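You operate a simulated robot arm through the tools that you are given. There is no shell and no other tool. Be economical: measure what you need, move in short steps, check, and stop when the job is done.

You are at the controls of a simulated robot arm. One attempt, no reset.

JOB
Unpack the orange lunch box: ice pack into the white rack, yellow yoghurt on the counter. Close the box.
Fine: the yoghurt stands on the wall side of the small white rack.
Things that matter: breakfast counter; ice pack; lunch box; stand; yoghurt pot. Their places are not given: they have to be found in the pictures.

The check looks at the end state, three seconds after you hand in, the way a careful person would. Anything else that was tipped, shoved, dropped, spilled or broken makes it a failure.

ROBOT AND FRAMES
A 5-joint arm with a two-finger parallel gripper, fixed in place. Base frame: the origin is at the foot of the arm, x ahead of it, y to its left, z up; the work surface is at about z = 0. Units: m, degrees, N and s.
With the tool pointing down near the work surface it reaches from about 0.26 to 0.68 m from the base axis. Its first joint turns from -66.0 to 66.0 degrees. The tool tilts only in the upright plane through the base axis and itself; it spins freely about its own axis. Payload 2.9 kg.
The tool frame sits at the grasp point between the pads (the TCP): z along the fingers, y along the line on which they close. The tips reach 0.03 m beyond it. Largest opening 0.11 m; finger width 0.02, thickness 0.01; the body of the gripper, 0.048 by 0.112 m, starts 0.055 m behind the TCP.
Orientation is told as [roll, pitch, yaw] about the base's x, y, z axes, in that order, counted from this pose: with the fingers straight down and closing along the base's y, the tool's x points along the base's -x, its y along +y and its z along -z.

CONTROLS
- The arm moves only by the tool jog_arm. Its argument "series" is one flat list of numbers, 7 for each row, row after row: the shift along the tool's x, y, z in m, then the turn, a rotation vector about the tool's x, y, z in degrees, then the opening, from 0 (shut) to 1 (fully open). In form: [tx, ty, tz, ax, ay, az, hand, tx, ty, tz, ax, ay, az, hand, ...]. A call has 1 to 12 rows; each row shifts and turns the commanded pose from where the row before left it, along the tool's axes as they then stand. Rows are played at 5 a second. More than 0.05 m and 8.6 degrees between two rows, or a gripper value outside its range, and nothing of the call is played. Where a pose cannot be reached the arm comes as near as it can. A force on the tool above 40 N (or 10 N above the force at the start of the call, whichever is more), or a blocked arm, ends the call early, and 0.2 s more pass. Each finger travels about 0.108 m/s and halts on what it meets, pressing with about 22 N; the grip force reading is that of the motor and also rises with nothing between the fingers. The clock runs only during rows and for 0.2 s after the last one: add rows that do not move to give the fingers time. The reply holds the time, the measured pose of the TCP, the force on the tool along the base axes, the opening and the grip force, in the units named above and with some noise, with the torque about the TCP (base axes, N m) and any sound that the robot's microphone picked up.
- Cameras (640 x 400 px; columns grow to the right, rows downward): "scene" is fixed at [0.0393, -0.4544, 0.6088]; the picture's right is [0.74, -0.67, 0.00], its down [-0.36, -0.40, -0.84] and it looks along [0.57, 0.62, -0.54] (base axes); focal length 362 px, centre (320, 200). "wrist" rides on the gripper at [0.073, 0.017, -0.103] in the tool frame; the picture's right is [-0.23, 0.97, 0.00], its down [-0.76, -0.18, -0.62] and it looks along [-0.61, -0.14, 0.78] (tool axes); focal length 222 px, centre (320, 200).
- grab_frame(camera): a new picture of that camera. No time passes.
- probe_pixels(camera, pixels): for up to 12 pixels [column, row] of the newest picture of that camera ("zoom" is the newest enlarged one), the place [x, y, z] in the base frame of the surface seen there, good to about 0.003 m. No time passes.
- enlarge(camera, box): a new picture of the part [left, top, right, bottom] of that camera's present view, enlarged. No time passes.
- finish_job(): hands the job in; it is judged then, once.

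Go step by step. Measure first, check grasps and placings, and put right what went wrong. The budget is 80 turns and 38 pictures, counting those below and the enlarged ones. Unless the task says otherwise, let go and move clear before handing in, and close with one line.

The tools are called after "Request:" as name(argument=value, ...) on one line, values as JSON. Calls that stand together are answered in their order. jog_arm: Moves the arm, as the interface text tells. Its arguments: {"type":"object","properties":{"series":{"type":"array","items":{"type":"number"}}},"required":["series"]} The other tools are called the same way: grab_frame (camera) takes a picture; probe_pixels (camera, pixels) gives the place of the surface under pixels of a picture; enlarge (camera, box) takes an enlarged picture of a part of a camera's view; finish_job () hands the job in.

At the start:

```text
time: 0.0
eef_pos: [0.421, 0.1135, 0.2778]
tcp_rot: [0.0, 0.0, -0.1]
contact_force: [0.1, 0.2, 1.2]
moment: [0.01, 0.0, -0.02]
opening: 0.1099
gripper_force: 0.0
```

scene: 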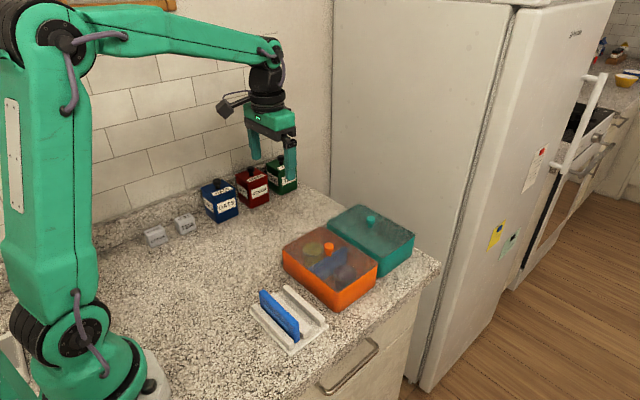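
wrist: 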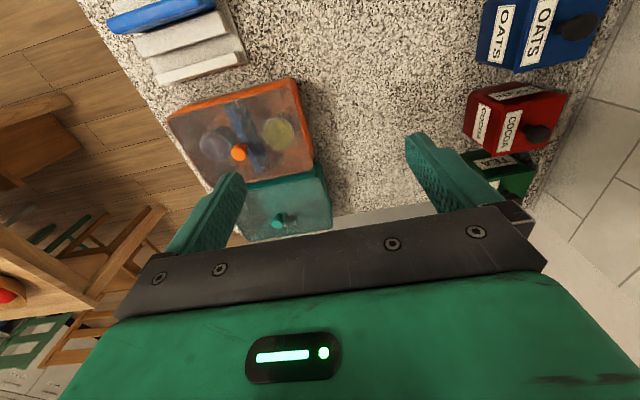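

The scene shows the orange box (around 330,265) with a lid and orange knob, a white rack at (290,320) already holding a blue item, and a teal box behind. I'll enlarge both views to see the details.

Request:
enlarge(camera="scene", box=[230, 190, 450, 360])

Request:
enlarge(camera="wrist", box=[90, 0, 350, 250])

```text
2.35 times, centred on (340, 275) of scene
```

zoom: 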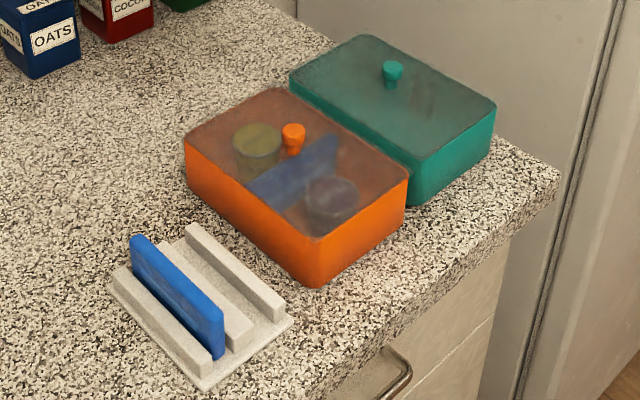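

```text
1.60 times, centred on (220, 125) of wrist
```

zoom: 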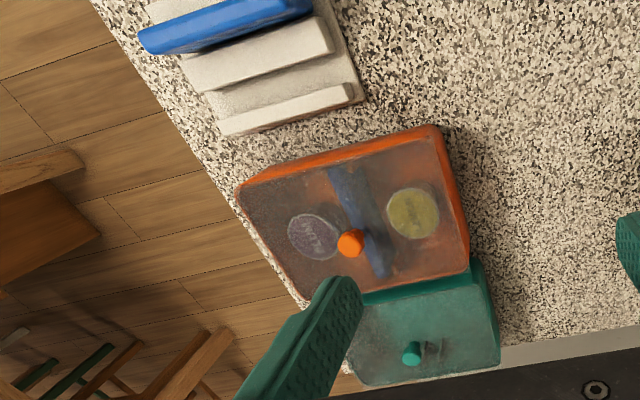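

The orange box has a clear lid with an orange knob. Inside, a blue pack stands between a yellow pot and a purple pot. The rack has one slot filled and one free. I'll probe the places.

Request:
probe_pixels(camera="scene", pixels=[[284, 249], [323, 229], [375, 263], [339, 290], [328, 242], [339, 310], [252, 309], [291, 354], [327, 325], [263, 291], [297, 322], [352, 276]])

Request:
probe_pixels(camera="zoom", pixels=[[242, 188], [434, 130], [466, 265], [305, 300], [350, 243], [412, 213], [360, 220], [313, 236], [270, 60], [285, 110], [250, 90], [412, 352]])

Request:
probe_pixels(camera="scene", pixels=[[285, 289], [320, 320], [275, 292], [312, 322], [305, 318], [292, 302], [300, 306], [220, 215], [190, 230], [155, 240], [250, 250], [370, 217]])

```text
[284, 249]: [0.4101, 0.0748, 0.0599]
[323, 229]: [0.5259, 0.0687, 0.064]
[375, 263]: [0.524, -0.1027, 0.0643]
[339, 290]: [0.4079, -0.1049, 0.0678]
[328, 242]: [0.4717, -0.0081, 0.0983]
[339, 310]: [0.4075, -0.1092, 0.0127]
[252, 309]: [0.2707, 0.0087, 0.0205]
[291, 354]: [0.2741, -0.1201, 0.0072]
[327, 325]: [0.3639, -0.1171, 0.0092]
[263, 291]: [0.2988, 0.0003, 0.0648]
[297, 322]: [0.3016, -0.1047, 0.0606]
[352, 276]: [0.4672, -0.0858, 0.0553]
```

```text
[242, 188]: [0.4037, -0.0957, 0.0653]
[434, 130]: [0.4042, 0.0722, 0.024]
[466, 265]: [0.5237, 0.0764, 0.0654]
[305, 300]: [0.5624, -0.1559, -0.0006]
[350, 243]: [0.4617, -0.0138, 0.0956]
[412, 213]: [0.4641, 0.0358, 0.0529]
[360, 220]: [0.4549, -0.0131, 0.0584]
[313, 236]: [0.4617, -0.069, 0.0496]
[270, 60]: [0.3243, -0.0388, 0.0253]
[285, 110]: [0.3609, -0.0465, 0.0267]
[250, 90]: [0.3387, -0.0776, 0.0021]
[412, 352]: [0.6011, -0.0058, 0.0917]
```

```text
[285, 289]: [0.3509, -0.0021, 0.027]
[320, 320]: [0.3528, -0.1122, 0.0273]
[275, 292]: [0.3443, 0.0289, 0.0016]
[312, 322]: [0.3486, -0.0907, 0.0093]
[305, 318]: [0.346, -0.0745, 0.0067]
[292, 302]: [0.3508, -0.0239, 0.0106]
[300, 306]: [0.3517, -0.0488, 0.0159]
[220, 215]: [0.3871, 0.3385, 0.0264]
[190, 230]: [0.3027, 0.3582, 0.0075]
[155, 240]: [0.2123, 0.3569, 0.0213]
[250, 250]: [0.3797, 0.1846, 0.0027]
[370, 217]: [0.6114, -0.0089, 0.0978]
```

The box spans x 0.405–0.527 and y -0.105–0.075, with its top at about 0.066. The knob is near (0.466,-0.011) and reaches up to about 0.098. The rack's free slot is near x 0.34. I'll move above the knob and look.

Request:
jog_arm(series=[-0.015, -0.042, 0.02, 0, 0, 0, 0.6, -0.015, -0.042, 0.02, 0, 0, 0, 0.6, -0.015, -0.0415, 0.02, 0, 0, 0, 0.6, 0, 0, 0.018, 0, 0, 0, 0.6, 0, 0, 0, 0, 0, 0, 0.6])

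Request:
grab_frame(camera="wrist")

```text
time: 1.2
eef_pos: [0.4652, -0.0113, 0.2008]
tcp_rot: [-0.1, 0.0, 0.0]
contact_force: [0.1, -0.4, 1.0]
moment: [-0.05, -0.01, -0.01]
opening: 0.066
gripper_force: 0.0
```

```text
33 pictures are left
```

wrist: 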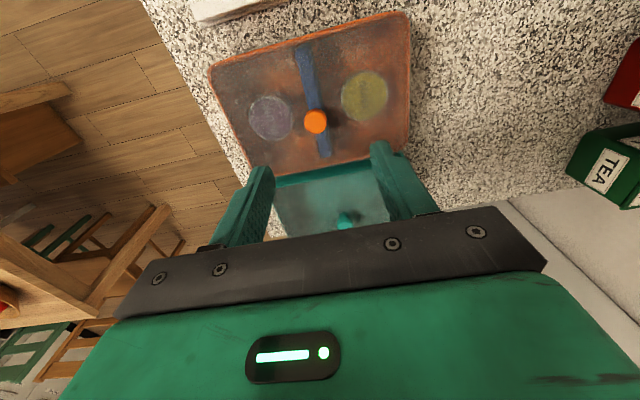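

The knob shows at (316,122), the yellow pot at (365,95) and the pack runs (305,50)–(323,155). I'll probe these for exact positions.

Request:
probe_pixels(camera="wrist", pixels=[[316, 122], [309, 122], [323, 122], [316, 132], [365, 97], [345, 97], [386, 97], [303, 55], [323, 153], [270, 118], [230, 80], [400, 40]])

```text
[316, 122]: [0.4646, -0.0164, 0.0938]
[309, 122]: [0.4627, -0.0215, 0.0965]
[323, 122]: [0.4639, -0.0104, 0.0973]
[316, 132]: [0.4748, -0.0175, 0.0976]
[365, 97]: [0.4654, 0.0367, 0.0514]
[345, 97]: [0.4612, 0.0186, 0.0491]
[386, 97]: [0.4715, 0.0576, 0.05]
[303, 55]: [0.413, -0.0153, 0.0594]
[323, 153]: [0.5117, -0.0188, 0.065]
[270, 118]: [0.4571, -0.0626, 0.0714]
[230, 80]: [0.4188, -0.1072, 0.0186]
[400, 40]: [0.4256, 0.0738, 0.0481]
```

The knob centre is at about (0.465,-0.015), with its top at 0.097. I'll lower until the tips sit just above the lid, then close on the knob.

Request:
jog_arm(series=[0, -0.004, 0.035, 0, 0, 0, 0.5, 0, 0, 0.035, 0, 0, 0, 0.5, 0, 0, 0.028, 0, 0, 0, 0.5, 0, 0, 0, 0, 0, 0, 0.5, 0, 0, 0, 0, 0, 0, 0, 0, 0, 0, 0, 0, 0, 0, 0, 0, 0, 0, 0, 0, 0])

Request:
grab_frame(camera="wrist")

```text
time: 2.8
eef_pos: [0.466, -0.0174, 0.1018]
tcp_rot: [0.0, 0.0, -0.1]
contact_force: [0.4, 0.5, 0.8]
moment: [0.0, -0.01, -0.01]
opening: 0.0206
gripper_force: 22.0
heard: snap
```

```text
32 pictures are left
```

wrist: 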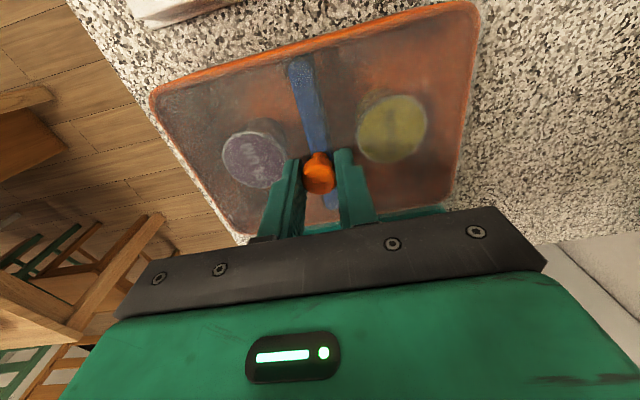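

The fingers hold the knob (opening 0.0206) and I heard a snap. I'll lift gently and watch the force.

Request:
jog_arm(series=[0, 0, -0.005, 0, 0, 0, 0, 0, 0, -0.01, 0, 0, 0, 0, 0, 0, -0.015, 0, 0, 0, 0, 0, 0, 0, 0, 0, 0, 0])

Request:
enlarge(camera="scene", box=[230, 190, 450, 360])

```text
time: 3.8
eef_pos: [0.4668, -0.0145, 0.1326]
tcp_rot: [-0.1, 0.0, -0.1]
contact_force: [0.3, -0.8, -0.1]
moment: [-0.01, 0.0, -0.01]
opening: 0.0206
gripper_force: 22.4
```

```text
2.35 times, centred on (340, 275) of scene
```

zoom: 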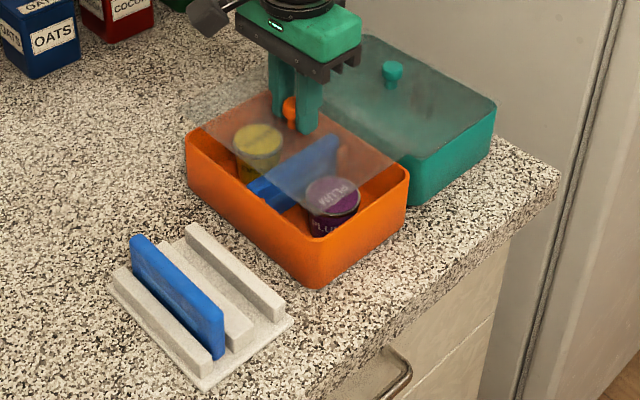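

The lid came up cleanly and the pots and pack are still in place. I'll raise it and check the free counter towards the wall.

Request:
jog_arm(series=[0, 0, -0.03, 0, 0, 0, 0, 0, 0.02, -0.02, 0, 0, 0, 0, 0.005, 0.04, 0, 0, 0, 0, 0, 0.005, 0.04, 0, 0, 0, 0, 0, 0.006, 0.04, 0, 0, 0, 0, 0, 0, 0.04, 0, 0, 0, 0, 0, 0, 0.0395, 0, 0, 0, 0, 0, 0, 0, 0, 0, 0, 0, 0])

Request:
grab_frame(camera="scene")

Request:
probe_pixels(camera="scene", pixels=[[223, 222], [256, 206], [284, 193], [207, 212]])

```text
time: 5.6
eef_pos: [0.4501, 0.2037, 0.181]
tcp_rot: [0.0, 0.1, -0.1]
contact_force: [-0.4, -0.2, -0.4]
moment: [-0.01, -0.04, -0.01]
opening: 0.021
gripper_force: 22.3
```

```text
30 pictures are left
```

scene: 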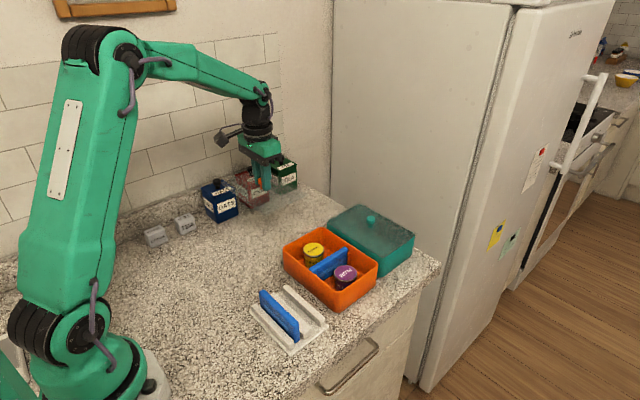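

```text
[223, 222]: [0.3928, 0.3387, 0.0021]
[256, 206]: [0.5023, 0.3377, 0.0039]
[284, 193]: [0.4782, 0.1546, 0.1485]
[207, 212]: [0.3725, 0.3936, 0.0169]
```

The canister fronts are at y≈0.337 and the lid edge will reach only 0.294, so there is clearance. I'll lower the lid and go slowly near the counter.

Request:
jog_arm(series=[0, 0, 0.04, 0, 0, 0, 0, 0, 0, 0.04, 0, 0, 0, 0, 0, 0, 0.03, 0, 0, 0, 0, 0, 0, 0.01, 0, 0, 0, 0, 0, 0, 0.005, 0, 0, 0, 0, 0, 0, 0.004, 0, 0, 0, 0, 0, 0, 0.003, 0, 0, 0, 0, 0, 0, 0, 0, 0, 0, 0])

Request:
enlarge(camera="scene", box=[190, 120, 350, 245])

```text
time: 7.4
eef_pos: [0.4499, 0.2038, 0.0498]
tcp_rot: [0.0, -0.1, 0.0]
contact_force: [0.2, -0.3, -0.4]
moment: [0.01, 0.03, 0.01]
opening: 0.0206
gripper_force: 21.9
```

```text
3.20 times, centred on (270, 182) of scene
```

zoom: 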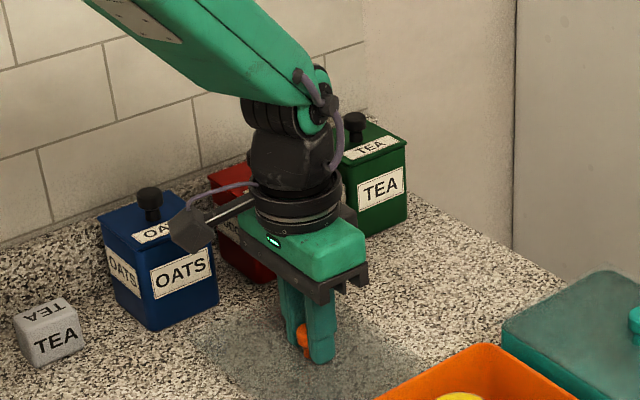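

The lid is close above the counter and no contact has been felt yet. I'll keep lowering in small steps until the force changes.

Request:
jog_arm(series=[0, 0, 0.004, 0, 0, 0, 0, 0, 0, 0.003, 0, 0, 0, 0, 0, 0, 0.002, 0, 0, 0, 0, 0, 0, 0, 0, 0, 0, 0])

```text
time: 8.4
eef_pos: [0.4509, 0.2037, 0.0404]
tcp_rot: [0.0, 0.0, -0.1]
contact_force: [-3.8, -0.4, 6.1]
moment: [-0.03, 0.11, -0.01]
opening: 0.0209
gripper_force: 22.2
```

Contact shows at z≈0.040 (6 N), so the lid is down. I'll release, rise, and take a picture.

Request:
jog_arm(series=[0, 0, 0, 0, 0, 0, 0.25, 0, 0, 0, 0, 0, 0, 0.45, 0, 0, -0.03, 0, 0, 0, 0.45, 0, 0, -0.045, 0, 0, 0, 0.45, 0, 0, -0.045, 0, 0, 0, 0.45, 0, -0.04, -0.04, 0, 0, 0, 0.45, 0, -0.04, 0, 0, 0, 0, 0.45, 0, -0.045, 0, 0, 0, 0, 0.45, 0, -0.045, 0, 0, 0, 0, 0.45, -0.007, -0.045, 0, 0, 0, 0, 0.45, -0.007, -0.005, 0, 0, 0, 0, 0.45, 0, 0, 0, 0, 0, 0, 0.45])

Request:
grab_frame(camera="wrist")

Request:
enlarge(camera="scene", box=[190, 140, 450, 360])

```text
refused: row 6 steps farther than a row can; nothing moved
```

```text
28 pictures are left
```

wrist: 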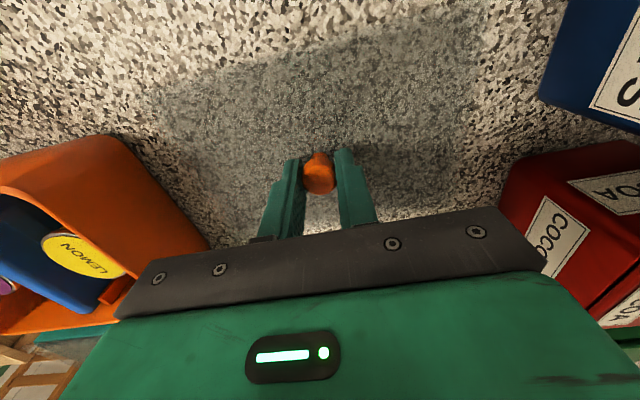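

```text
1.82 times, centred on (320, 250) of scene
```

zoom: 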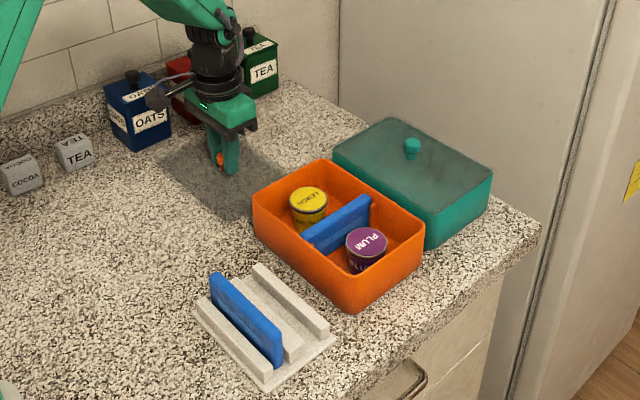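

The call was refused because one row stepped too far. I'll send it again with shorter steps.

Request:
jog_arm(series=[0, 0, 0, 0, 0, 0, 0.25, 0, 0, 0, 0, 0, 0, 0.45, 0, 0, -0.03, 0, 0, 0, 0.45, 0, 0, -0.045, 0, 0, 0, 0.45, 0, 0, -0.045, 0, 0, 0, 0.45, 0, -0.025, -0.04, 0, 0, 0, 0.45, 0, -0.045, 0, 0, 0, 0, 0.45, 0, -0.045, 0, 0, 0, 0, 0.45, 0, -0.045, 0, 0, 0, 0, 0.45, -0.007, -0.045, 0, 0, 0, 0, 0.45, -0.005, -0.015, 0, 0, 0, 0, 0.45, 0, 0, 0, 0, 0, 0, 0.45])

Request:
grab_frame(camera="wrist")

Request:
grab_frame(camera="scene")

```text
time: 11.0
eef_pos: [0.4626, -0.0146, 0.2]
tcp_rot: [0.0, 0.0, -0.1]
contact_force: [-0.3, 0.3, 0.5]
moment: [0.0, -0.01, 0.0]
opening: 0.0493
gripper_force: 0.0
```

```text
26 pictures are left
```

wrist: 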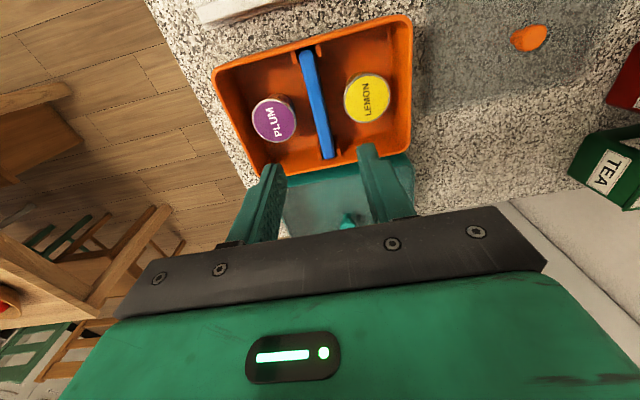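

```text
25 pictures are left
```

scene: 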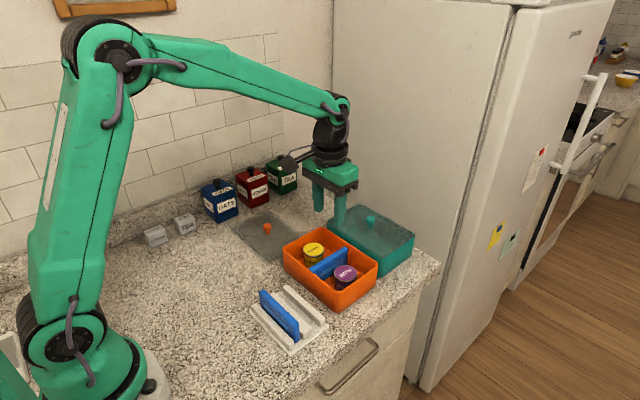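

The lid rests on the counter and the box is open, with the pack held in small guides at each end. I'll probe the pack's top edge, the pots and the lid knob.

Request:
probe_pixels(camera="wrist", pixels=[[305, 56], [312, 90], [319, 120], [325, 152], [308, 90], [318, 90], [367, 97], [345, 97], [388, 97], [275, 119], [253, 119], [297, 119]])

Request:
probe_pixels(camera="wrist", pixels=[[345, 60], [367, 130], [530, 37], [240, 8], [270, 5], [296, 100], [338, 100], [330, 75], [290, 88]])

Request:
enlarge(camera="wrist", box=[200, 0, 440, 180])

```text
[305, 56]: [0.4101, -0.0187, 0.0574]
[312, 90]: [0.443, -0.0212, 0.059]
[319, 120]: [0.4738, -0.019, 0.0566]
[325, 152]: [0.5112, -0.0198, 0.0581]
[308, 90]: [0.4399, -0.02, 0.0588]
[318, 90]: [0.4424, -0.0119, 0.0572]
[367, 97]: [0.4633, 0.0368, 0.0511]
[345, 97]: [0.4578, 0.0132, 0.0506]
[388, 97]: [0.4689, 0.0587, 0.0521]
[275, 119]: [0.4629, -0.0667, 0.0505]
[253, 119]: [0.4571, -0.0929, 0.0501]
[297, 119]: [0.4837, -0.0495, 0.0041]
```

```text
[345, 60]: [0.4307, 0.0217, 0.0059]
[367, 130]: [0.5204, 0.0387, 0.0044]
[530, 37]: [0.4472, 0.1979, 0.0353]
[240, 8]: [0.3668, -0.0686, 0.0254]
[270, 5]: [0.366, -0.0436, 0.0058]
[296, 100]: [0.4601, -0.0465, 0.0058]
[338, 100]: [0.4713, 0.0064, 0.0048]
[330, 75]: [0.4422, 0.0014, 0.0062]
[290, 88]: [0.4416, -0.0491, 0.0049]
```

```text
2.22 times, centred on (320, 90) of wrist
```

zoom: 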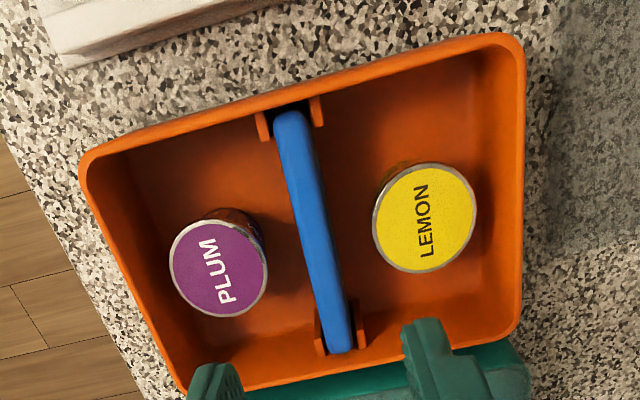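

The pack is at x 0.41–0.515, y≈-0.0165, with its top at 0.058. I'll grip its upper part with the tips at z≈0.034, so the fingers stay above the rack ridges later.

Request:
jog_arm(series=[0, -0.002, 0, 0, 0, 0, 0.28, 0, 0, 0.04, 0, 0, 0, 0.28, 0, 0, 0.04, 0, 0, 0, 0.28, 0, 0, 0.036, 0, 0, 0, 0.28, 0, 0, 0.02, 0, 0, 0, 0.28, 0, 0, 0, 0, 0, 0, 0.28, 0, 0, 0, 0, 0, 0, 0, 0, 0, 0, 0, 0, 0, 0, 0, 0, 0, 0, 0, 0, 0])

Request:
grab_frame(camera="wrist")

```text
time: 13.0
eef_pos: [0.4627, -0.0173, 0.0621]
tcp_rot: [0.0, 0.0, -0.1]
contact_force: [0.2, 0.2, -0.1]
moment: [0.0, 0.04, 0.02]
opening: 0.0145
gripper_force: 21.7
```

```text
23 pictures are left
```

wrist: 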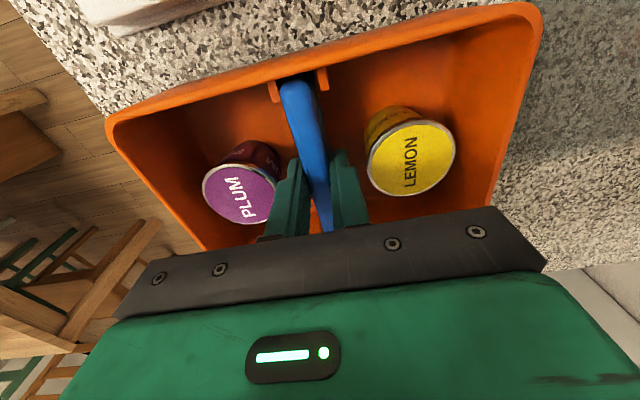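

The pack is gripped (0.0145 thick). I'll lift it straight out and move it over towards the rack, staying high.

Request:
jog_arm(series=[0, 0, -0.01, 0, 0, 0, 0, 0, 0, -0.03, 0, 0, 0, 0, 0, 0, -0.045, 0, 0, 0, 0, 0, 0, -0.045, 0, 0, 0, 0, 0.03, -0.01, 0, 0, 0, 0, 0, 0.04, -0.015, 0, 0, 0, 0, 0, 0.04, -0.012, 0, 0, 0, 0, 0, 0.0127, 0, 0, 0, 0, 0, 0, 0, 0, 0, 0, 0, 0, 0])

Request:
jog_arm(series=[0, 0, 0, 0, 0, -8.18, 0, 0, 0, 0, 0, 0, -8.18, 0, 0, 0, 0, 0, 0, -8.18, 0, 0, 0, 0, 0, 0, -8.18, 0, 0, 0, 0, 0, 0, -8.18, 0, 0, 0, 0, 0, 0, -8.18, 0, 0, 0, 0, 0, 0, -8.18, 0, 0, 0, 0, 0, 0, -8.18, 0, 0, 0, 0, 0, 0, -8.18, 0, 0, 0, 0, 0, 0, -8.18, 0, 0, 0, 0, 0, 0, -8.2, 0, 0, 0, 0, 0, 0, 0, 0])

Request:
grab_frame(camera="wrist")

Request:
enlarge(camera="scene", box=[190, 180, 450, 360])

```text
time: 15.0
eef_pos: [0.3385, -0.0564, 0.1939]
tcp_rot: [0.0, 0.0, -0.1]
contact_force: [-0.5, 0.5, -1.5]
moment: [-0.01, 0.03, -0.01]
opening: 0.0147
gripper_force: 22.5
```

```text
time: 17.6
eef_pos: [0.3396, -0.0552, 0.1948]
tcp_rot: [0.1, 0.0, 90.1]
contact_force: [-0.2, -0.1, -1.0]
moment: [0.01, 0.0, 0.0]
opening: 0.0148
gripper_force: 22.0
```

```text
22 pictures are left
```

wrist: 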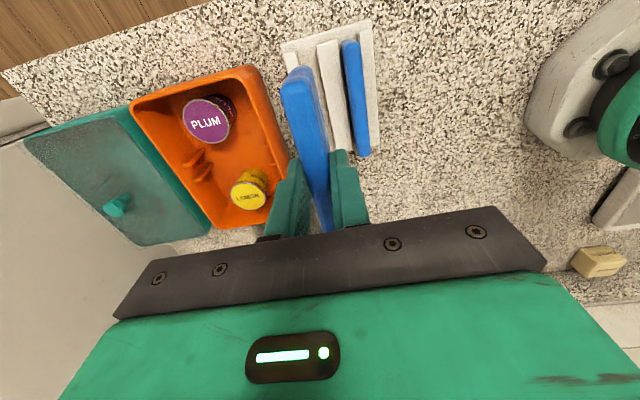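

```text
2.22 times, centred on (320, 270) of scene
```

zoom: 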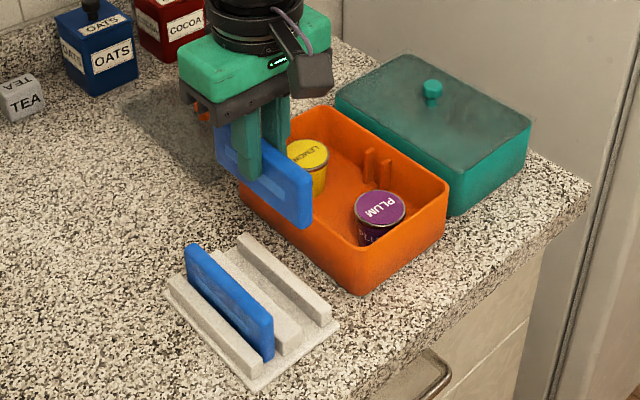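

The pack is now along y and above the rack. I'll probe across the free slot in the zoomed scene to find the ridge edges.

Request:
probe_pixels(camera="zoom", pixels=[[240, 277], [246, 278], [252, 276], [258, 274], [264, 272], [269, 270], [274, 268], [279, 266], [284, 264], [289, 300], [300, 322], [318, 312]])

Request:
enlarge(camera="scene", box=[245, 270, 335, 360])

```text
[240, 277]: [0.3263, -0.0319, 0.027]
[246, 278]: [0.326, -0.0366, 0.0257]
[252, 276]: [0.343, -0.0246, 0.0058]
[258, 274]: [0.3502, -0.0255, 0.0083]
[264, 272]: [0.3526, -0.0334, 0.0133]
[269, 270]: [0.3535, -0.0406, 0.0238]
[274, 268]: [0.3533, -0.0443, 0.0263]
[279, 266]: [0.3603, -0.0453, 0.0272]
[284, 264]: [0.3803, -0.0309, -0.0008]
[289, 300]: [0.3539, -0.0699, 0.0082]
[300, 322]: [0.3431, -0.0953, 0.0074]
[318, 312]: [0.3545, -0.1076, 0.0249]
```

```text
4.44 times, centred on (290, 315) of scene
```

zoom: 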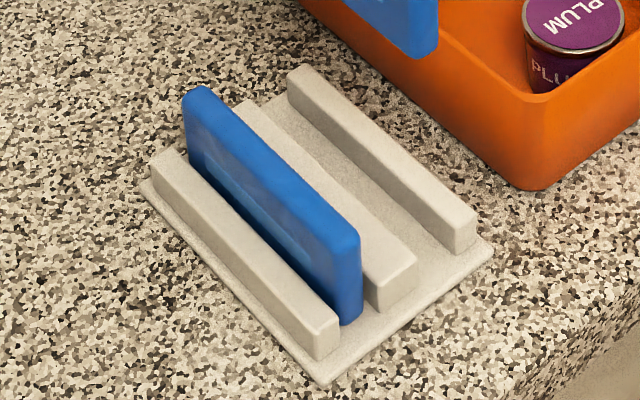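

Request:
probe_pixels(camera="zoom", pixels=[[378, 290], [390, 285], [400, 279], [411, 272], [410, 260], [404, 256], [445, 236], [458, 238], [470, 230], [325, 345], [335, 335], [340, 300]])

```text
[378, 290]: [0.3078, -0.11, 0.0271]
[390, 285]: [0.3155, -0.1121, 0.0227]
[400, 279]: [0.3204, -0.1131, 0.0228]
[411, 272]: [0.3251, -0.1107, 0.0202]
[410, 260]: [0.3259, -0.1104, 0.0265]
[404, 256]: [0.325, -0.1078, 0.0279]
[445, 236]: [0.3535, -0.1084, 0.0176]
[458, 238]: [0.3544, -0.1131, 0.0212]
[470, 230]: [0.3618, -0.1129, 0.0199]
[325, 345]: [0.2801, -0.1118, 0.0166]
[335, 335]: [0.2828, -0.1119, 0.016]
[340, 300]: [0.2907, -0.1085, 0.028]
```

The slot spans x 0.327–0.353 with its centre at 0.340, and the pack is centred on it. I'll lower it, with small steps at the end.

Request:
jog_arm(series=[0, 0, 0.04, 0, 0, 0, 0, 0, 0, 0.04, 0, 0, 0, 0, 0, 0, 0.025, 0, 0, 0, 0, 0, 0, 0.01, 0, 0, 0, 0, 0, 0, 0.007, 0, 0, 0, 0, 0, 0, 0.003, 0, 0, 0, 0, 0, 0, 0, 0, 0, 0, 0])

Request:
enlarge(camera="scene", box=[220, 230, 360, 360])

```text
time: 19.2
eef_pos: [0.3403, -0.0548, 0.0685]
tcp_rot: [0.0, 0.0, 89.8]
contact_force: [0.1, -0.5, -0.6]
moment: [0.01, -0.04, 0.02]
opening: 0.0147
gripper_force: 21.7
```

```text
3.08 times, centred on (290, 295) of scene
```

zoom: 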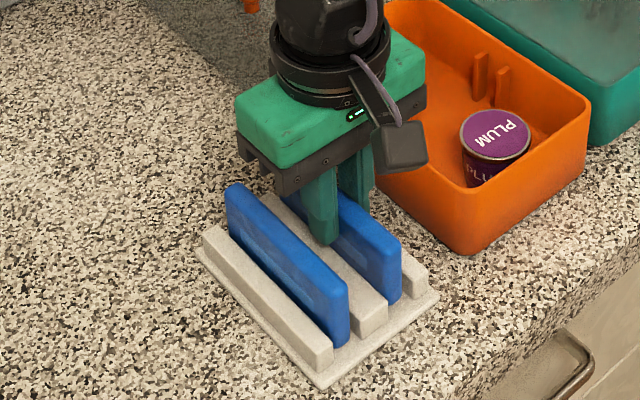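

The pack is inside the slot and hanging just above the floor. I'll lower it in small steps until it touches.

Request:
jog_arm(series=[0, 0, 0.002, 0, 0, 0, 0, 0, 0, 0.002, 0, 0, 0, 0, 0, 0, 0.001, 0, 0, 0, 0, 0, 0, 0, 0, 0, 0, 0])

```text
time: 20.2
eef_pos: [0.34, -0.0557, 0.0646]
tcp_rot: [0.0, -0.1, 89.9]
contact_force: [0.1, -1.0, -1.0]
moment: [0.0, 0.0, 0.02]
opening: 0.0145
gripper_force: 21.8
```

Request:
jog_arm(series=[0, 0, 0.001, 0, 0, 0, 0, 0, 0, 0.001, 0, 0, 0, 0, 0, 0, 0.001, 0, 0, 0, 0, 0, 0, 0, 0, 0, 0, 0])

```text
time: 21.2
eef_pos: [0.3404, -0.0556, 0.0623]
tcp_rot: [-0.2, 0.0, 89.8]
contact_force: [-0.9, -1.1, 4.4]
moment: [-0.11, 0.05, 0.03]
opening: 0.0151
gripper_force: 22.2
```

The pack is down (4.4 N). I'll open the fingers only a little so they stay clear of the neighbouring pack, then lift straight up.

Request:
jog_arm(series=[0, 0, 0, 0, 0, 0, 0.18, 0, 0, 0, 0, 0, 0, 0.22, 0, 0, 0, 0, 0, 0, 0.22, 0, 0, -0.02, 0, 0, 0, 0.22, 0, 0, -0.03, 0, 0, 0, 0.22, 0, 0, -0.045, 0, 0, 0, 0.22, 0, 0, -0.045, 0, 0, 0, 0.5, 0, 0, 0, 0, 0, 0, 0.5])

Request:
enlarge(camera="scene", box=[190, 200, 400, 360])

```text
time: 23.0
eef_pos: [0.3389, -0.0556, 0.203]
tcp_rot: [0.0, 0.0, 89.8]
contact_force: [0.0, 0.2, -0.1]
moment: [-0.03, 0.01, -0.02]
opening: 0.055
gripper_force: 0.0
```

```text
2.50 times, centred on (295, 280) of scene
```

zoom: 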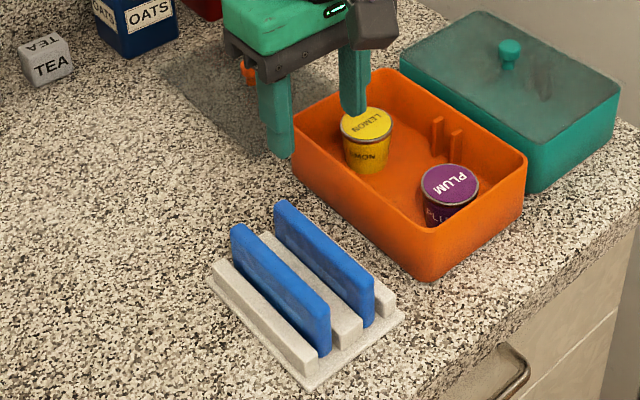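

The second pack stands upright in its slot beside the first. Now I'll move over the yellow pot at (0.465,0.037).

Request:
jog_arm(series=[-0.02315, -0.0315, 0, 0, 0, 0, 0.6, -0.02315, -0.0315, 0, 0, 0, 0, 0.6, -0.02315, -0.0315, 0, 0, 0, 0, 0.6, -0.02315, -0.0315, 0, 0, 0, 0, 0.6, 0, 0, 0.04, 0, 0, 0, 0.6, 0, 0, 0.04, 0, 0, 0, 0.6, 0, 0, 0, 0, 0, 0, 0.6])

Request:
grab_frame(camera="wrist")

```text
time: 24.6
eef_pos: [0.4688, 0.0368, 0.1214]
tcp_rot: [-0.1, 0.0, 89.8]
contact_force: [0.1, -0.1, -0.5]
moment: [-0.01, 0.01, 0.0]
opening: 0.066
gripper_force: 0.1
```

```text
17 pictures are left
```

wrist: 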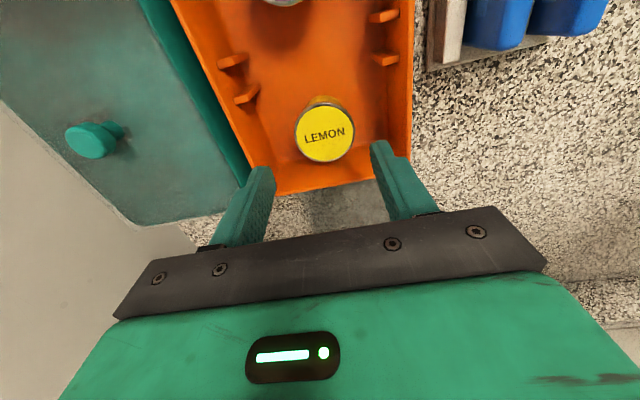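

Request:
probe_pixels(camera="wrist", pixels=[[325, 134], [298, 137], [352, 131], [322, 110], [328, 159], [240, 160], [411, 140]])

```text
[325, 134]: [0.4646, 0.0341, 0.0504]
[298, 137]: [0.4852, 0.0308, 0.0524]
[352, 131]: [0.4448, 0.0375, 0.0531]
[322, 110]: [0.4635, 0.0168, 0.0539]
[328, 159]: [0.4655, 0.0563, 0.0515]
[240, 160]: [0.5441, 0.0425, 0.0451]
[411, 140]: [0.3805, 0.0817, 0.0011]
```

The pot centre is (0.465,0.0365) and its diameter is about 0.041. I'll correct x by 3–4 mm, lower and close.

Request:
jog_arm(series=[0, 0.0035, 0.025, 0, 0, 0, 0.6, 0, 0, 0.03, 0, 0, 0, 0.6, 0, 0, 0.02, 0, 0, 0, 0.6, 0, 0, 0, 0, 0, 0, 0.6, 0, 0, 0, 0, 0, 0, 0.45, 0, 0, 0, 0, 0, 0, 0.3, 0, 0, 0, 0, 0, 0, 0.3])

```text
time: 26.2
eef_pos: [0.465, 0.0379, 0.0472]
tcp_rot: [0.0, 0.0, 89.9]
contact_force: [0.6, 0.6, -0.3]
moment: [0.02, 0.0, 0.0]
opening: 0.0497
gripper_force: 21.8
```

The fingers stopped at 0.0497, which is wider than I measured for the pot. I'll look before lifting.

Request:
grab_frame(camera="wrist")

Request:
enlarge(camera="scene", box=[250, 170, 400, 310])

```text
16 pictures are left
```

wrist: 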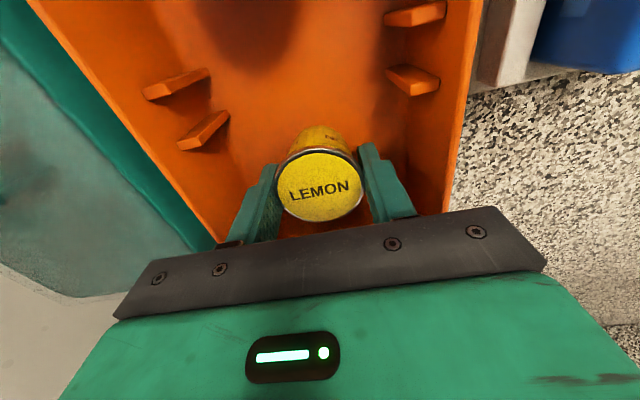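

```text
2.86 times, centred on (325, 240) of scene
```

zoom: 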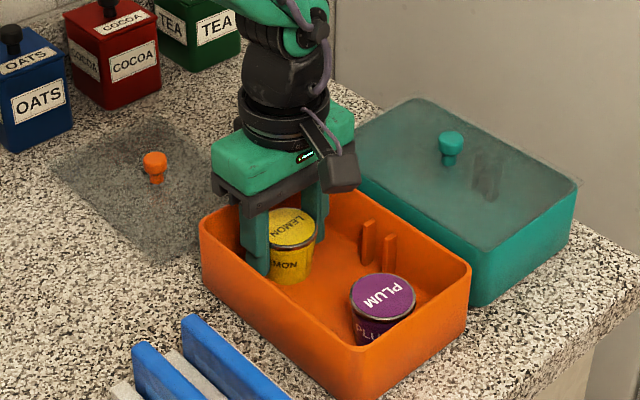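

The pot is held squarely. I'll lift it and carry it to the counter on the wall (+y) side of the rack, around (0.317,0.078).

Request:
jog_arm(series=[0, 0, -0.02, 0, 0, 0, 0.3, 0, 0, -0.04, 0, 0, 0, 0.3, 0, 0, -0.045, 0, 0, 0, 0.3, -0.01, 0.037, 0, 0, 0, 0, 0.3, -0.01, 0.037, 0, 0, 0, 0, 0.3, -0.01, 0.037, 0, 0, 0, 0, 0.3, -0.01, 0.037, 0, 0, 0, 0, 0.3, 0, 0, 0.045, 0, 0, 0, 0.3, 0, 0, 0.04, 0, 0, 0, 0.3, 0, 0, 0.015, 0, 0, 0, 0.3, 0, 0, 0, 0, 0, 0, 0.3])

Request:
enlarge(camera="scene", box=[190, 180, 380, 350])

```text
time: 28.6
eef_pos: [0.3146, 0.0788, 0.0518]
tcp_rot: [0.0, 0.0, 89.9]
contact_force: [0.8, -0.5, -1.3]
moment: [0.03, -0.01, 0.0]
opening: 0.0502
gripper_force: 21.8
```

```text
2.35 times, centred on (285, 265) of scene
```

zoom: 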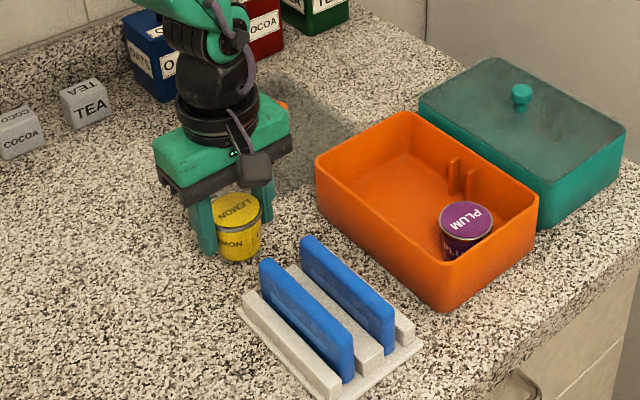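

The pot is upright just above the counter beside the rack. I'll lower it gently to contact.

Request:
jog_arm(series=[0, 0, 0.004, 0, 0, 0, 0.3, 0, 0, 0.003, 0, 0, 0, 0.3, 0, 0, 0.001, 0, 0, 0, 0.3, 0, 0, 0, 0, 0, 0, 0.3])

```text
time: 29.6
eef_pos: [0.3141, 0.0776, 0.0442]
tcp_rot: [0.0, -0.1, 89.9]
contact_force: [0.7, 0.3, -1.4]
moment: [0.01, 0.02, -0.04]
opening: 0.0502
gripper_force: 22.0
```

Request:
jog_arm(series=[0, 0, 0.001, 0, 0, 0, 0.3, 0, 0, 0.001, 0, 0, 0, 0.3, 0, 0, 0.001, 0, 0, 0, 0.3, 0, 0, 0, 0, 0, 0, 0.3])

```text
time: 30.6
eef_pos: [0.3158, 0.0771, 0.0418]
tcp_rot: [-0.2, 0.0, 89.9]
contact_force: [-3.8, -0.2, 21.9]
moment: [-0.04, 0.11, 0.02]
opening: 0.0496
gripper_force: 21.6
```

The pot is firmly on the counter. I'll ease off slightly, release and rise.

Request:
jog_arm(series=[0, 0, -0.001, 0, 0, 0, 0.3, 0, 0, 0, 0, 0, 0, 0.55, 0, 0, 0, 0, 0, 0, 0.7, 0, 0, 0, 0, 0, 0, 0.7, 0, 0, -0.04, 0, 0, 0, 0.7, 0, 0, -0.045, 0, 0, 0, 0.7, 0, 0, -0.045, 0, 0, 0, 0.7, 0, 0, -0.03, 0, 0, 0, 0.5, 0, 0, 0, 0, 0, 0, 0.5])

Request:
jog_arm(series=[0, 0, 0, 0, 0, 8.18, 0.5, 0, 0, 0, 0, 0, 8.18, 0.5, 0, 0, 0, 0, 0, 8.18, 0.5, 0, 0, 0, 0, 0, 8.18, 0.5, 0, 0, 0, 0, 0, 8.18, 0.5, 0, 0, 0, 0, 0, 8.18, 0.5, 0, 0, 0, 0, 0, 8.18, 0.5, 0, 0, 0, 0, 0, 8.18, 0.5, 0, 0, 0, 0, 0, 8.18, 0.5, 0, 0, 0, 0, 0, 8.18, 0.5, 0, 0, 0, 0, 0, 8.2, 0.5, 0, 0, 0, 0, 0, 0, 0.5])

Request:
jog_arm(series=[-0.034, 0.032, 0, 0, 0, 0, 0.5, -0.034, 0.032, 0, 0, 0, 0, 0.5, -0.034, 0.032, 0, 0, 0, 0, 0.5, -0.033, 0.031, 0, 0, 0, 0, 0.5, 0, 0, 0, 0, 0, 0, 0.5, 0, 0, 0, 0, 0, 0, 0.5])

Request:
grab_frame(camera="wrist")

Request:
grab_frame(camera="scene")

```text
time: 32.6
eef_pos: [0.3152, 0.0778, 0.2012]
tcp_rot: [0.1, 0.0, 90.0]
contact_force: [0.5, -0.3, 0.4]
moment: [0.02, 0.02, 0.01]
opening: 0.0549
gripper_force: 0.0
```

```text
time: 35.2
eef_pos: [0.3149, 0.0764, 0.2021]
tcp_rot: [0.0, 0.1, -0.3]
contact_force: [0.2, 0.5, -0.5]
moment: [0.01, 0.0, 0.01]
opening: 0.0551
gripper_force: 0.0
```

```text
time: 36.6
eef_pos: [0.4506, 0.2034, 0.2022]
tcp_rot: [0.0, 0.0, -0.1]
contact_force: [0.0, 0.1, 0.7]
moment: [0.03, -0.04, -0.01]
opening: 0.055
gripper_force: 0.2
```

```text
13 pictures are left
```

wrist: 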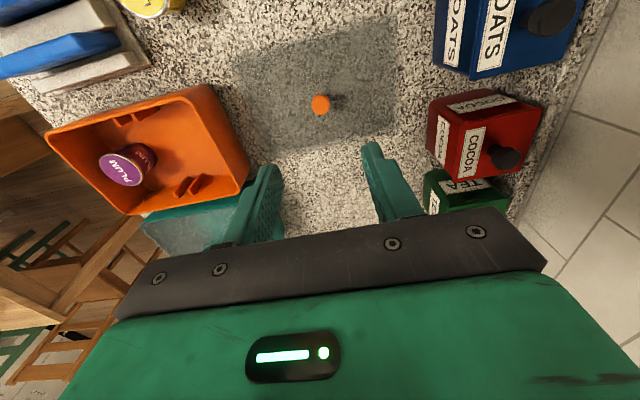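

```text
12 pictures are left
```

scene: 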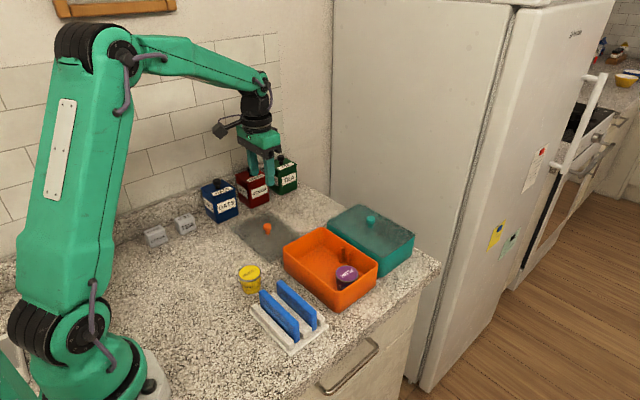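

The pot stands beside the rack and both packs are upright. The lid knob is still under the tool, so I'll grip it at the same height as before.

Request:
jog_arm(series=[0, 0, 0.045, 0, 0, 0, 0.5, 0, 0, 0.045, 0, 0, 0, 0.5, 0, 0, 0.045, 0, 0, 0, 0.5, 0, 0, 0.026, 0, 0, 0, 0.5, 0, 0, 0, 0, 0, 0, 0.5, 0, 0, 0, 0, 0, 0, 0, 0, 0, 0, 0, 0, 0, 0, 0, 0, 0, 0, 0, 0, 0])

Request:
probe_pixels(camera="scene", pixels=[[284, 248], [323, 229], [376, 263], [339, 290], [310, 268], [300, 238], [350, 246], [360, 277], [330, 285], [290, 262]])

```text
time: 38.4
eef_pos: [0.4487, 0.2062, 0.0419]
tcp_rot: [0.0, 0.0, -0.1]
contact_force: [-0.7, 0.0, 0.1]
moment: [0.02, -0.02, 0.01]
opening: 0.0209
gripper_force: 22.0
```

```text
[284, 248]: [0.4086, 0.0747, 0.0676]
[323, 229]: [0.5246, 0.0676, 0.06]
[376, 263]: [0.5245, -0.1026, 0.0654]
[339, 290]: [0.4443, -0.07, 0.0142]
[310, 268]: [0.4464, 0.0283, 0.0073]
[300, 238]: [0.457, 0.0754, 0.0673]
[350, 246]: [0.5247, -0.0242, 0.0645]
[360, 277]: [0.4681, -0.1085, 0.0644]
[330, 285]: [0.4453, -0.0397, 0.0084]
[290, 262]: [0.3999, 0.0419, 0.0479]
```

The knob is gripped again and the box has not moved. I'll carry the lid back along the same path and stop just above the rim.

Request:
jog_arm(series=[0, 0, -0.02, 0, 0, 0, 0, 0, 0, -0.04, 0, 0, 0, 0, 0, 0, -0.045, 0, 0, 0, 0, 0, 0, -0.035, 0, 0, 0, 0, -0.0032, -0.044, 0, 0, 0, 0, 0, -0.0032, -0.044, 0, 0, 0, 0, 0, -0.0032, -0.044, 0, 0, 0, 0, 0, -0.0032, -0.044, 0, 0, 0, 0, 0, -0.0032, -0.044, 0, 0, 0, 0, 0, 0, 0, 0.04, 0, 0, 0, 0, 0, 0, 0.025, 0, 0, 0, 0, 0, 0, 0, 0, 0, 0, 0])

Request:
enlarge(camera="scene", box=[250, 190, 410, 320])

Request:
grab_frame(camera="wrist")

```text
time: 41.0
eef_pos: [0.4635, -0.0131, 0.1151]
tcp_rot: [0.1, -0.1, -0.1]
contact_force: [-0.2, 0.3, -0.8]
moment: [0.01, -0.02, 0.01]
opening: 0.0209
gripper_force: 21.7
```

```text
3.08 times, centred on (330, 255) of scene
```

zoom: 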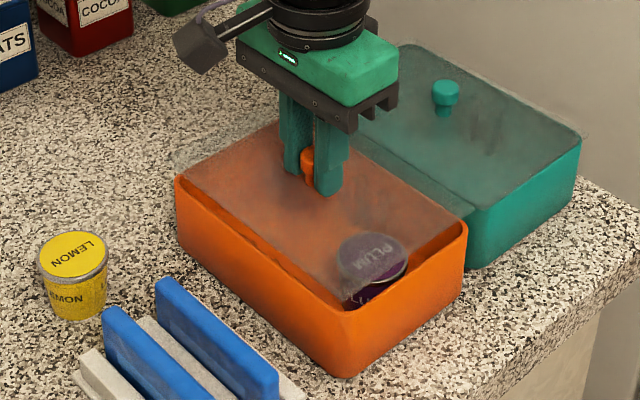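

```text
10 pictures are left
```

wrist: 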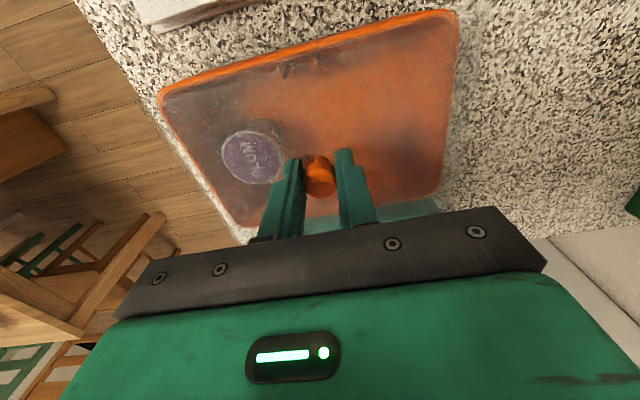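

The lid hovers about 1 cm above the rim and looks aligned. I'll lower it in small steps until it seats.

Request:
jog_arm(series=[0, 0, 0.006, 0, 0, 0, 0, 0, 0, 0.003, 0, 0, 0, 0, 0, 0, 0.002, 0, 0, 0, 0, 0, 0, 0.001, 0, 0, 0, 0, 0, 0, 0, 0, 0, 0, 0])

Request:
enlarge(camera="scene", box=[250, 190, 410, 320])

```text
time: 42.2
eef_pos: [0.4651, -0.0141, 0.103]
tcp_rot: [0.0, 0.0, -0.1]
contact_force: [-0.9, -0.3, -0.8]
moment: [-0.01, 0.04, 0.02]
opening: 0.0205
gripper_force: 21.9
```

```text
3.08 times, centred on (330, 255) of scene
```

zoom: 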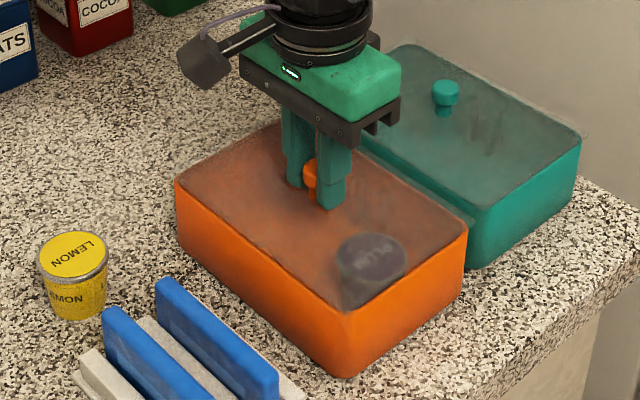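

The lid looks almost flush and aligned, with no contact force yet. I'll lower a little more until it touches.

Request:
jog_arm(series=[0, 0, 0.001, 0, 0, 0, 0, 0, 0, 0.001, 0, 0, 0, 0, 0, 0, 0.001, 0, 0, 0, 0, 0, 0, 0, 0, 0, 0, 0])

```text
time: 43.2
eef_pos: [0.465, -0.0166, 0.1009]
tcp_rot: [0.0, 0.0, -0.2]
contact_force: [-4.7, -4.6, 8.6]
moment: [-0.09, 0.11, 0.0]
opening: 0.0208
gripper_force: 21.9
heard: snap
```

I heard a snap and felt 8.6 N of contact, so the lid has seated. I'll release and rise clear.

Request:
jog_arm(series=[0, 0, 0, 0, 0, 0, 0.25, 0, 0, 0, 0, 0, 0, 0.45, 0, 0, 0, 0, 0, 0, 0.45, 0, 0, -0.03, 0, 0, 0, 0.45, 0, 0, -0.045, 0, 0, 0, 0.45, 0, 0, -0.045, 0, 0, 0, 0.45, 0, 0, -0.045, 0, 0, 0, 0.45, 0, 0.04, -0.02, 0, 0, 0, 0.45, 0, 0.045, 0, 0, 0, 0, 0.45, 0, 0.045, 0, 0, 0, 0, 0.45, 0, 0, 0, 0, 0, 0, 0.45])

Request:
grab_frame(camera="wrist")

Request:
enlarge(camera="scene", box=[190, 180, 450, 360])

Request:
probe_pixels(camera="zoom", pixels=[[222, 90], [240, 135], [330, 165]])

```text
time: 45.6
eef_pos: [0.4672, 0.1146, 0.2847]
tcp_rot: [0.0, -0.1, -0.1]
contact_force: [-0.2, -0.9, -0.2]
moment: [0.01, -0.03, 0.06]
opening: 0.0494
gripper_force: 0.1
```

```text
8 pictures are left
```

wrist: 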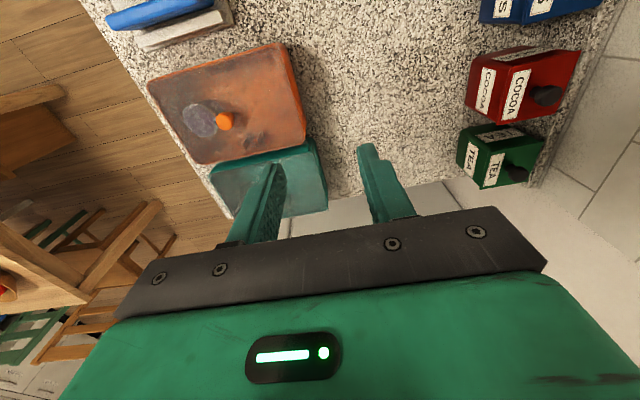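

```text
2.22 times, centred on (320, 270) of scene
```

zoom: 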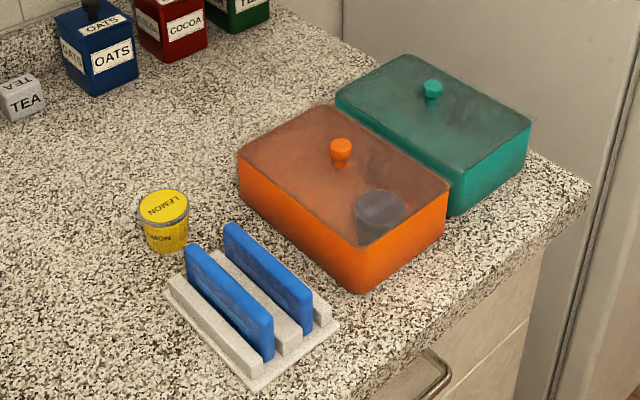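

```text
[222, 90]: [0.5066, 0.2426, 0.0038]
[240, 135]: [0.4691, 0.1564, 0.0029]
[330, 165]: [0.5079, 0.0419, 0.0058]
```

The lid is seated flush at (340,180), both packs stand in the rack, the lemon pot is upright on the wall side, and the arm is clear. I'm handing in.

Request:
finish_job()

```text
The job is handed in.
```

The lunch box is unpacked and closed: the ice pack is in the rack's free slot, the yellow yoghurt stands on the counter on the wall side of the rack, and the lid snapped shut.
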